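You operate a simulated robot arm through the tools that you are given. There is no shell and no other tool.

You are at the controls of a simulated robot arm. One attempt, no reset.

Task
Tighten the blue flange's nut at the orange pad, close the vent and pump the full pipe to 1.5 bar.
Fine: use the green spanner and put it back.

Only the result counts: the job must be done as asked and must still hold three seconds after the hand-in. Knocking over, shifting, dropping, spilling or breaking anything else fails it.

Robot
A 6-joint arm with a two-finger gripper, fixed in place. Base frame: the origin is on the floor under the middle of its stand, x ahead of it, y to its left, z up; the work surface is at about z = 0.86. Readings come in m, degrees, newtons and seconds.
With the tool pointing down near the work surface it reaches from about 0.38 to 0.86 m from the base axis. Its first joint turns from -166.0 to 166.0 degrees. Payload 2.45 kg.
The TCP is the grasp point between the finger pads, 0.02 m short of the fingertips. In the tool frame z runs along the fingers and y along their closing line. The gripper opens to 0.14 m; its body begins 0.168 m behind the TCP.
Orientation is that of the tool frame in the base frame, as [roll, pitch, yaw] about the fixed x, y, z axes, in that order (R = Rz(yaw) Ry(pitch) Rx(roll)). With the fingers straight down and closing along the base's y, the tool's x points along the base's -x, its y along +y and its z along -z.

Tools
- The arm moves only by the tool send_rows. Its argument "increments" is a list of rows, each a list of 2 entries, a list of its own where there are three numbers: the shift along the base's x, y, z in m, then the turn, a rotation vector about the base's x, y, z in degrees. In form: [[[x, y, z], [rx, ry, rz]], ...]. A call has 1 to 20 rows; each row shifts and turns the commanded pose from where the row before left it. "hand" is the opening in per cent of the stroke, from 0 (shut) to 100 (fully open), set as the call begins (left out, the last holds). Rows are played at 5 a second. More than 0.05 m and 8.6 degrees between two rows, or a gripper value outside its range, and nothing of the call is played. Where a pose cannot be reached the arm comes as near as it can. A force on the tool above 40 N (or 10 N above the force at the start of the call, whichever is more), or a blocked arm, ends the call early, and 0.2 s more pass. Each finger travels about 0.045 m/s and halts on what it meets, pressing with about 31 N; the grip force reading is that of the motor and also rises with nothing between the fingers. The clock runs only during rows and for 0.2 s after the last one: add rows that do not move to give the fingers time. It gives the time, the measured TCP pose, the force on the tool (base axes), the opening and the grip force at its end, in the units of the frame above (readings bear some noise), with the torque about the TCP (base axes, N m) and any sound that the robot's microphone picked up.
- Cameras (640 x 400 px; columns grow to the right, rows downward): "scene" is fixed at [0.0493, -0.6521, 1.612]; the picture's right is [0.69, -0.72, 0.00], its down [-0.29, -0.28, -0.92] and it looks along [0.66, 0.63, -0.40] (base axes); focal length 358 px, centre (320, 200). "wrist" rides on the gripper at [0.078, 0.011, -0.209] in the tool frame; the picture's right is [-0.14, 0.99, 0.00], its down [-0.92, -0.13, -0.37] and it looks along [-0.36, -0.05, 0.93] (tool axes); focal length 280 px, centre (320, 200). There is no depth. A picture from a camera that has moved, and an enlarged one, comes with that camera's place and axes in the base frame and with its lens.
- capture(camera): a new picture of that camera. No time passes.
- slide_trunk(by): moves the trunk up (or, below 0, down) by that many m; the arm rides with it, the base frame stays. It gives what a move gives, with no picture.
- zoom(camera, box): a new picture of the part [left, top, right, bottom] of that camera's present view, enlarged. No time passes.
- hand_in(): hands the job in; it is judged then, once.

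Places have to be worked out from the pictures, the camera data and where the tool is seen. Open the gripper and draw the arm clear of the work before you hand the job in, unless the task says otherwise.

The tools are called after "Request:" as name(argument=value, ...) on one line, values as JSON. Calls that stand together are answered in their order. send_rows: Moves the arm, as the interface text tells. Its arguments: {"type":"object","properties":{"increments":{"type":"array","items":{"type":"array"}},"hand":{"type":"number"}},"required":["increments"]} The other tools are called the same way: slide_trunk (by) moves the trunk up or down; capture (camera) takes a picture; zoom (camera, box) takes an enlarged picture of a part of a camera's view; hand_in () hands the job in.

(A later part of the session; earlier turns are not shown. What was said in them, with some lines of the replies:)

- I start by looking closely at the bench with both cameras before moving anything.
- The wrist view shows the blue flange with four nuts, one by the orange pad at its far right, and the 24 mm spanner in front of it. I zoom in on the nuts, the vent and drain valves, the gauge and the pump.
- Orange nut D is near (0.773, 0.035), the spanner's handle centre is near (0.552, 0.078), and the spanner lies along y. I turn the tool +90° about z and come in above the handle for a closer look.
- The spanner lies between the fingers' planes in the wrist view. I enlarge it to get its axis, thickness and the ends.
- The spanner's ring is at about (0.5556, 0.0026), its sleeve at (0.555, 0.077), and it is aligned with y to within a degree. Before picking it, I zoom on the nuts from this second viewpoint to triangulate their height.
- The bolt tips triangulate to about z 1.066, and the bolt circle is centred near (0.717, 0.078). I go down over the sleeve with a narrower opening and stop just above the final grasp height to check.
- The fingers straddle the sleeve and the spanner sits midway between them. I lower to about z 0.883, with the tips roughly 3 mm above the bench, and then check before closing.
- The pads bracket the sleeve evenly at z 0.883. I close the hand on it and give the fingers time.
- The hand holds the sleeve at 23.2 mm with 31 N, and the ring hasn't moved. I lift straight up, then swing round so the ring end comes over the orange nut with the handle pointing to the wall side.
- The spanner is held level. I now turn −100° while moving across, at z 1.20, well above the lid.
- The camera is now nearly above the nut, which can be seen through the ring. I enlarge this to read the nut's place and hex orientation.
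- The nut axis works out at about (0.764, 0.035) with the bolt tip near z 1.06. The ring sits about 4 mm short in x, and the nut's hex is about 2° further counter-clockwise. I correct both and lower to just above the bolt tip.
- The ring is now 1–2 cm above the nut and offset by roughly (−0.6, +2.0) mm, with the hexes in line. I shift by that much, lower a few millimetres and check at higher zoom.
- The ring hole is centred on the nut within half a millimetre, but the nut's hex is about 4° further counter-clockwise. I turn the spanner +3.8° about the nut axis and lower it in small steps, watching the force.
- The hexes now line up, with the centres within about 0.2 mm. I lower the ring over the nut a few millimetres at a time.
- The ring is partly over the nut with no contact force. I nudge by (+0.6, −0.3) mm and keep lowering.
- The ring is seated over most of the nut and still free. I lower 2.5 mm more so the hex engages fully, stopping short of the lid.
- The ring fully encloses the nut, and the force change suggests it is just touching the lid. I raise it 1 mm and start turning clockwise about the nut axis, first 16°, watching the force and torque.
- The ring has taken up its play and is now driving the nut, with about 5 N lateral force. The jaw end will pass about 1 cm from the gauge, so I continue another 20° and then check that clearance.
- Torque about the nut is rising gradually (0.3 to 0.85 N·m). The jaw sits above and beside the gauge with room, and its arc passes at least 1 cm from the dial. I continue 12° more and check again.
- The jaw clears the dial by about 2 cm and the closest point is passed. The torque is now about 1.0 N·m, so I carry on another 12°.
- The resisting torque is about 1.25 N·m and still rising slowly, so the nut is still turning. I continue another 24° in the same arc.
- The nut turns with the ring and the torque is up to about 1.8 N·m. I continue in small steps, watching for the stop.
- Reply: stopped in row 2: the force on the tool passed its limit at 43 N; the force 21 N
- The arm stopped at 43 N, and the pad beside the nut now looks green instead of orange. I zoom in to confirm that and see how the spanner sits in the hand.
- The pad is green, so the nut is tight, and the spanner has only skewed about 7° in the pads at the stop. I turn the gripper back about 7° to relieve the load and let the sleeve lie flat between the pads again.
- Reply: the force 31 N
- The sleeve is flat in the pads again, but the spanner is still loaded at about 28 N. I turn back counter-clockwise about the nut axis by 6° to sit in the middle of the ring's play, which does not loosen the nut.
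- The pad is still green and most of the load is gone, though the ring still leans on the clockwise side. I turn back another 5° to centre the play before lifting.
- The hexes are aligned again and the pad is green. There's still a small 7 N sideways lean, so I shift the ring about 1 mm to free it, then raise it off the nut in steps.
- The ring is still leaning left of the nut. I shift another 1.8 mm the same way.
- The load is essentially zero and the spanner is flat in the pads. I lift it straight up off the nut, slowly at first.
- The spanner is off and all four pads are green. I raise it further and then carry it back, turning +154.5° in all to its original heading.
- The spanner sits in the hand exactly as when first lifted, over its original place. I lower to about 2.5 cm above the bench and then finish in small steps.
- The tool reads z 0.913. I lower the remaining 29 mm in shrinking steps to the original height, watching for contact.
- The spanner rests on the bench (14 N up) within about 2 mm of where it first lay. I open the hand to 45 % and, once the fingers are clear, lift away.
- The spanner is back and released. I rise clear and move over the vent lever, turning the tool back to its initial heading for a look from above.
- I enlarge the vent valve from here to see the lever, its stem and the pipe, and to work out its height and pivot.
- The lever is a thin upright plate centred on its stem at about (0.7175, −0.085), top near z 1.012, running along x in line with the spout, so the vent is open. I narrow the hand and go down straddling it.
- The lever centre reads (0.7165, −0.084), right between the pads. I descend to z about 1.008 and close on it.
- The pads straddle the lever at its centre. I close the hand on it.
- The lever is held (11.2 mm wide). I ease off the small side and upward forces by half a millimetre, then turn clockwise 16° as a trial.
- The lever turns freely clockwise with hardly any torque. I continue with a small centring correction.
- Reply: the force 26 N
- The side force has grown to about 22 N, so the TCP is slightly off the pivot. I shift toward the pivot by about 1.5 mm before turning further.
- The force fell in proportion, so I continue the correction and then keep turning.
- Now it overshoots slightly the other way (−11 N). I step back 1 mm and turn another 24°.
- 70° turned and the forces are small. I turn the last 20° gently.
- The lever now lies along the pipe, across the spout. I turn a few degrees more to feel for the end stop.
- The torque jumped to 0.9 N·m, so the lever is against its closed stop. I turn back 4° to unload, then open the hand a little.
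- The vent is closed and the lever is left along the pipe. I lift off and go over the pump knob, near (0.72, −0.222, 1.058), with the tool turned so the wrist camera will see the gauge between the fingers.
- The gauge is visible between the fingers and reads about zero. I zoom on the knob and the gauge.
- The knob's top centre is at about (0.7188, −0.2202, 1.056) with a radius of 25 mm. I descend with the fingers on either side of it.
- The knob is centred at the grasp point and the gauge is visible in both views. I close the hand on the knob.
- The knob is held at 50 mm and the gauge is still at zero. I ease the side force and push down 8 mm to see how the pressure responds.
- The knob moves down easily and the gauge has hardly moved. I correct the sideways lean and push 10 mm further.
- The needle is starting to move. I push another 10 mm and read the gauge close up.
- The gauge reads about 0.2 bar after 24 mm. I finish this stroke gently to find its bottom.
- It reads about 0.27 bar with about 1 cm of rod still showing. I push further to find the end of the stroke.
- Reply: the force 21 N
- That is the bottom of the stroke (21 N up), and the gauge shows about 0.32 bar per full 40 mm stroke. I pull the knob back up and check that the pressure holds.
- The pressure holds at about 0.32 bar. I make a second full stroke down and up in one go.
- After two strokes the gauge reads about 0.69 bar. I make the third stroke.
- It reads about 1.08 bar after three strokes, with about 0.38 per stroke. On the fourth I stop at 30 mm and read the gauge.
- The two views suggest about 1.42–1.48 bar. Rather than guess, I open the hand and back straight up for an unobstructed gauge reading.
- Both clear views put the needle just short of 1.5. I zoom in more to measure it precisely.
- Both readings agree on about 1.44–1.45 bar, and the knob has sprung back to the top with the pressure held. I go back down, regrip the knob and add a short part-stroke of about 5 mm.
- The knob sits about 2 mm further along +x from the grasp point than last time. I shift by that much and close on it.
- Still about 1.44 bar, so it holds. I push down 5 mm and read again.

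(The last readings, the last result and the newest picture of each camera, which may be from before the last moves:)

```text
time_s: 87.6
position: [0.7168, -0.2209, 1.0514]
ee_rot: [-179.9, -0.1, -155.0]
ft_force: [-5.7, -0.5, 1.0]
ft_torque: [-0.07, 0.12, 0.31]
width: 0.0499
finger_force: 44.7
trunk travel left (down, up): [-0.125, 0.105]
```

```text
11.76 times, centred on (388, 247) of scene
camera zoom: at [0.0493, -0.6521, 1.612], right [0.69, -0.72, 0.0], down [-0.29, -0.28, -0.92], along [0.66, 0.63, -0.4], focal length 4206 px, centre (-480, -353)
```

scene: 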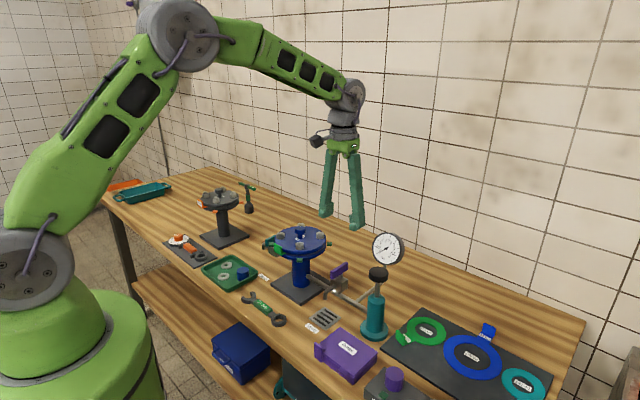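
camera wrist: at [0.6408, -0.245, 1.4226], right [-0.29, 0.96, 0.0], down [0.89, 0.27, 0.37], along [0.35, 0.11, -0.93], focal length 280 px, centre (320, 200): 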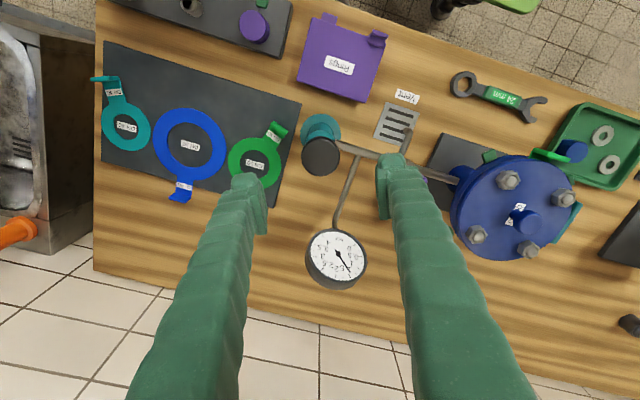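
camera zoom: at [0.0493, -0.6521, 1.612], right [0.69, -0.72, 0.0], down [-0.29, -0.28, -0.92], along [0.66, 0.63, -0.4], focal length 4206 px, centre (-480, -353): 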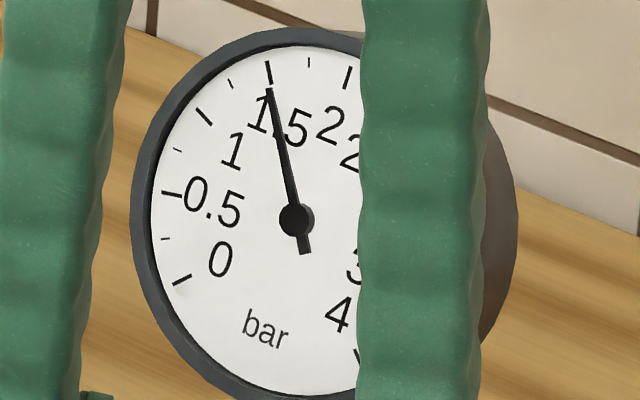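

Both views now put the needle on 1.50 bar. I open the hand, back away upward and check that the reading holds.

Request:
send_rows(increments=[[[0, 0, 0], [0, 0, 0]], [[0, 0, 0], [0, 0, 0]], [[0, 0, 0], [0, 0, 0]], [[0, 0, 0], [0, 0, 0]], [[0, 0, 0], [0, 0, 0]]], hand=65)

Request:
send_rows(increments=[[[0, 0, 0.03], [0, 0, 0]], [[0, 0, 0.04], [0, 0, 0]], [[0, 0, 0.04], [0, 0, 0]], [[0, 0, 0.04], [0, 0, 0]], [[-0.01, 0.01, 0.04], [0, 0, 0]], [[-0.03, 0.02, 0.04], [0, 0, 0]], [[0, 0, 0], [0, 0, 0]]])

Request:
zoom(camera="scene", box=[372, 230, 404, 264])

Request:
capture(camera="wrist")

Request:
capture(camera="scene")

```text
time_s: 88.8
position: [0.7182, -0.2206, 1.0505]
ee_rot: [-180.0, 0.0, -155.0]
ft_force: [0.2, -0.6, 0.5]
ft_torque: [-0.04, 0.02, -0.01]
width: 0.091
finger_force: 0.0
trunk travel left (down, up): [-0.125, 0.105]
```

```text
refused: row 6 steps farther than a row can; nothing moved
```

```text
11.76 times, centred on (388, 247) of scene
camera zoom: at [0.0493, -0.6521, 1.612], right [0.69, -0.72, 0.0], down [-0.29, -0.28, -0.92], along [0.66, 0.63, -0.4], focal length 4206 px, centre (-480, -353)
```

zoom: 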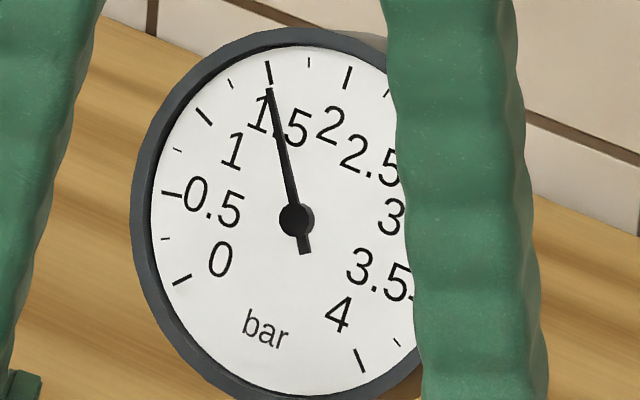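

```text
taken
camera wrist: at [0.6431, -0.2441, 1.2598], right [-0.29, 0.96, 0.0], down [0.89, 0.27, 0.37], along [0.35, 0.11, -0.93], focal length 280 px, centre (320, 200)
```

wrist: 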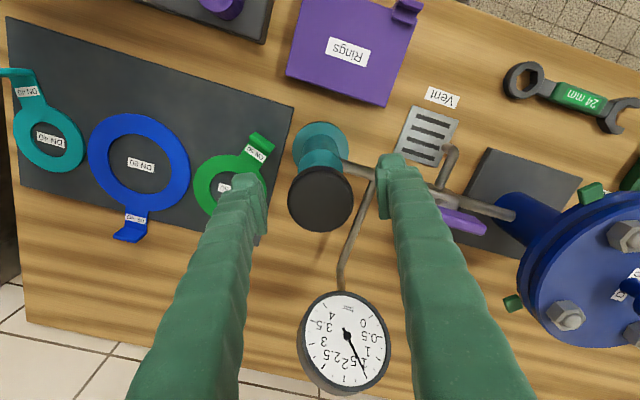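

```text
taken
```

scene: 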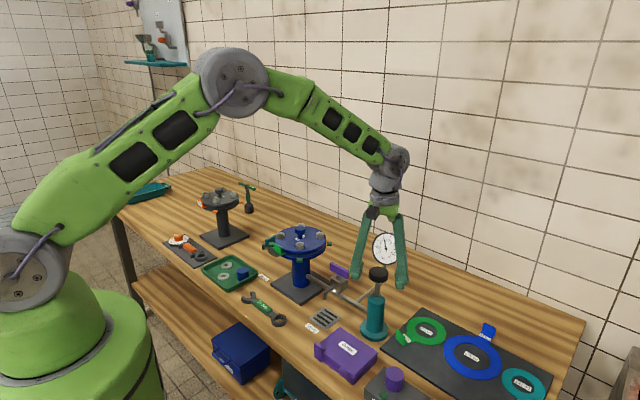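

The hand is open and the needle stays at 1.5, but the retreat was refused because one row was too long. I retreat straight up with shorter steps and then draw back.

Request:
send_rows(increments=[[[0, 0, 0.03], [0, 0, 0]], [[0, 0, 0.04], [0, 0, 0]], [[0, 0, 0.04], [0, 0, 0]], [[0, 0, 0.04], [0, 0, 0]], [[0, 0, 0.04], [0, 0, 0]], [[-0.02, 0.02, 0.03], [0, 0, 0]], [[-0.03, 0.03, 0.01], [0, 0, 0]], [[-0.03, 0.03, 0], [0, 0, 0]], [[-0.02, 0.03, 0], [0, 0, 0]], [[0, 0, 0], [0, 0, 0]], [[0, 0, 0], [0, 0, 0]]])

Request:
zoom(camera="scene", box=[372, 230, 404, 264])

Request:
capture(camera="wrist")

Request:
zoom(camera="scene", box=[220, 200, 420, 340])

```text
time_s: 91.2
position: [0.6194, -0.1103, 1.2827]
ee_rot: [-179.8, -0.1, -155.0]
ft_force: [0.4, -0.2, 0.0]
ft_torque: [0.0, -0.02, -0.01]
width: 0.0907
finger_force: 0.1
trunk travel left (down, up): [-0.125, 0.105]
```

```text
11.76 times, centred on (388, 247) of scene
camera zoom: at [0.0493, -0.6521, 1.612], right [0.69, -0.72, 0.0], down [-0.29, -0.28, -0.92], along [0.66, 0.63, -0.4], focal length 4206 px, centre (-480, -353)
```

zoom: 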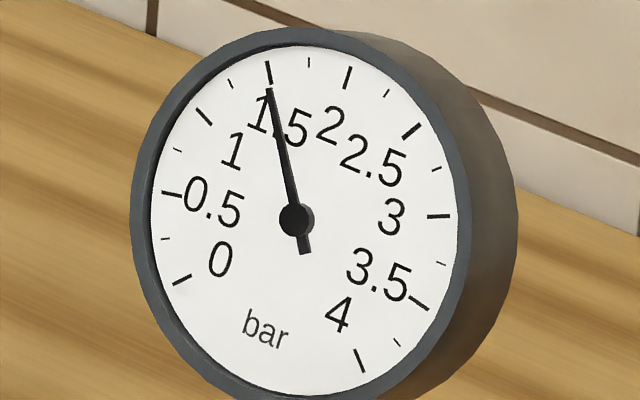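

```text
taken
camera wrist: at [0.5448, -0.1341, 1.4911], right [-0.29, 0.96, 0.0], down [0.89, 0.27, 0.37], along [0.35, 0.11, -0.93], focal length 280 px, centre (320, 200)
```

wrist: 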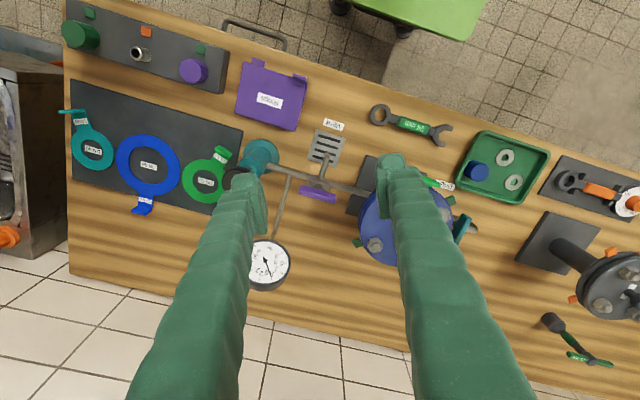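

```text
2.86 times, centred on (320, 270) of scene
camera zoom: at [0.0493, -0.6521, 1.612], right [0.69, -0.72, 0.0], down [-0.29, -0.28, -0.92], along [0.66, 0.63, -0.4], focal length 1022 px, centre (320, 0)
```

zoom: 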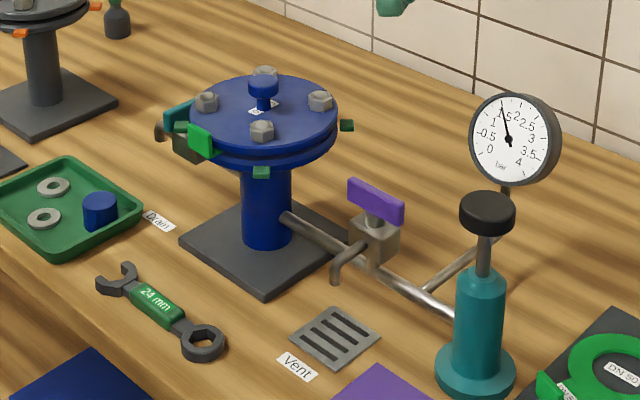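

Everything looks in order: the needle is on 1.5, the lever lies across the spout, the pad is green and the spanner is back. I open the hand fully, move back a little more and wait a few seconds to confirm nothing leaks.

Request:
send_rows(increments=[[[-0.02, 0.02, 0.02], [0, 0, 0]], [[-0.02, 0.02, 0.02], [0, 0, 0]], [[0, 0.02, 0], [0, 0, 0]], [[0, 0, 0], [0, 0, 0]], [[0, 0, 0], [0, 0, 0]], [[0, 0, 0], [0, 0, 0]], [[0, 0, 0], [0, 0, 0]], [[0, 0, 0], [0, 0, 0]], [[0, 0, 0], [0, 0, 0]], [[0, 0, 0], [0, 0, 0]], [[0, 0, 0], [0, 0, 0]], [[0, 0, 0], [0, 0, 0]], [[0, 0, 0], [0, 0, 0]], [[0, 0, 0], [0, 0, 0]], [[0, 0, 0], [0, 0, 0]], [[0, 0, 0], [0, 0, 0]], [[0, 0, 0], [0, 0, 0]], [[0, 0, 0], [0, 0, 0]], [[0, 0, 0], [0, 0, 0]], [[0, 0, 0], [0, 0, 0]]], hand=100)

Request:
zoom(camera="scene", box=[372, 230, 404, 264])

Request:
zoom(camera="scene", box=[240, 205, 360, 290])

Request:
capture(camera="wrist")

```text
time_s: 95.4
position: [0.5797, -0.0511, 1.3208]
ee_rot: [-179.9, -0.1, -155.0]
ft_force: [-0.6, -0.1, 0.2]
ft_torque: [0.01, 0.02, -0.01]
width: 0.1397
finger_force: 0.1
trunk travel left (down, up): [-0.125, 0.105]
```

```text
11.76 times, centred on (388, 247) of scene
camera zoom: at [0.0493, -0.6521, 1.612], right [0.69, -0.72, 0.0], down [-0.29, -0.28, -0.92], along [0.66, 0.63, -0.4], focal length 4206 px, centre (-480, -353)
```

zoom: 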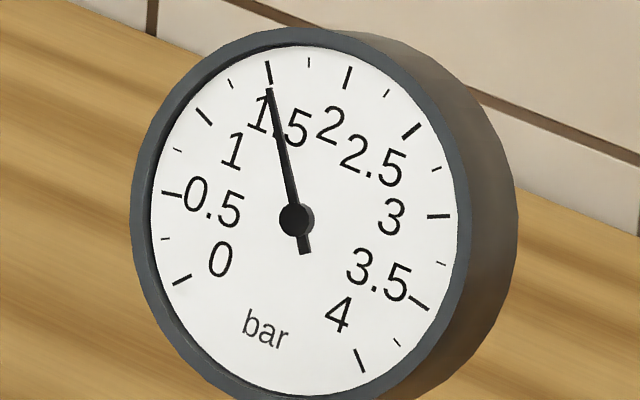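

```text
4.71 times, centred on (300, 248) of scene
camera zoom: at [0.0493, -0.6521, 1.612], right [0.69, -0.72, 0.0], down [-0.29, -0.28, -0.92], along [0.66, 0.63, -0.4], focal length 1682 px, centre (414, -24)
```

zoom: 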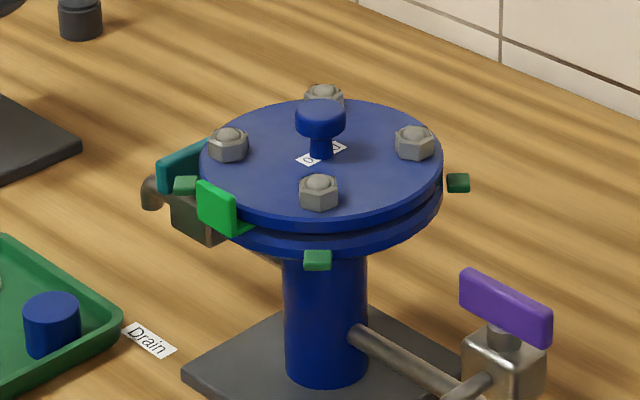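

```text
taken
camera wrist: at [0.5038, -0.0737, 1.5297], right [-0.29, 0.96, 0.0], down [0.89, 0.27, 0.37], along [0.35, 0.11, -0.93], focal length 280 px, centre (320, 200)
```

wrist: 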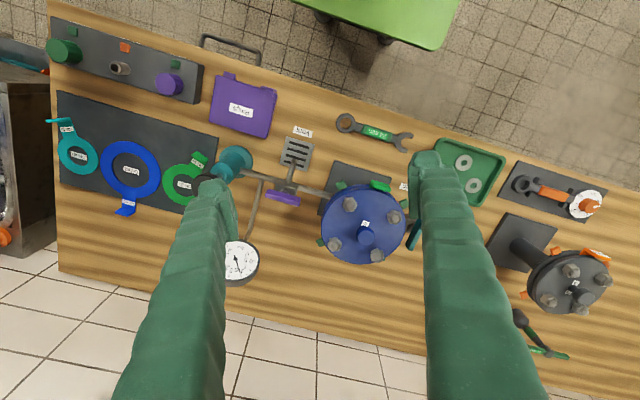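

The needle has stayed on 1.5 bar for several seconds. The pad is green, the vent is closed, the spanner is back and the arm is clear with the hand open, so I hand the job in.

Request:
hand_in()

```text
The job is handed in.
```

The job is done and handed in. I don't have the verdict; these are the last readings before I handed it in:

- **Nut:** I tightened the blue flange's nut with the green 24 mm spanner until it stopped hard. Its pad went from orange to green and stayed green. The force briefly reached 43 N at that stop, and the spanner skewed slightly in the grip. I turned it back within the ring's play, so the nut didn't loosen.
- **Spanner:** It is back within about 2 mm of where it first lay.
- **Vent:** The purple lever is turned 90° clockwise to its end stop and now lies across the spout.
- **Pressure:** The gauge read 1.5 bar after four pump strokes and a 5 mm top-up. It held there for about 8 seconds with no visible drop.

The hand is open and the arm is clear of the bench. I saw nothing else moved or knocked over.
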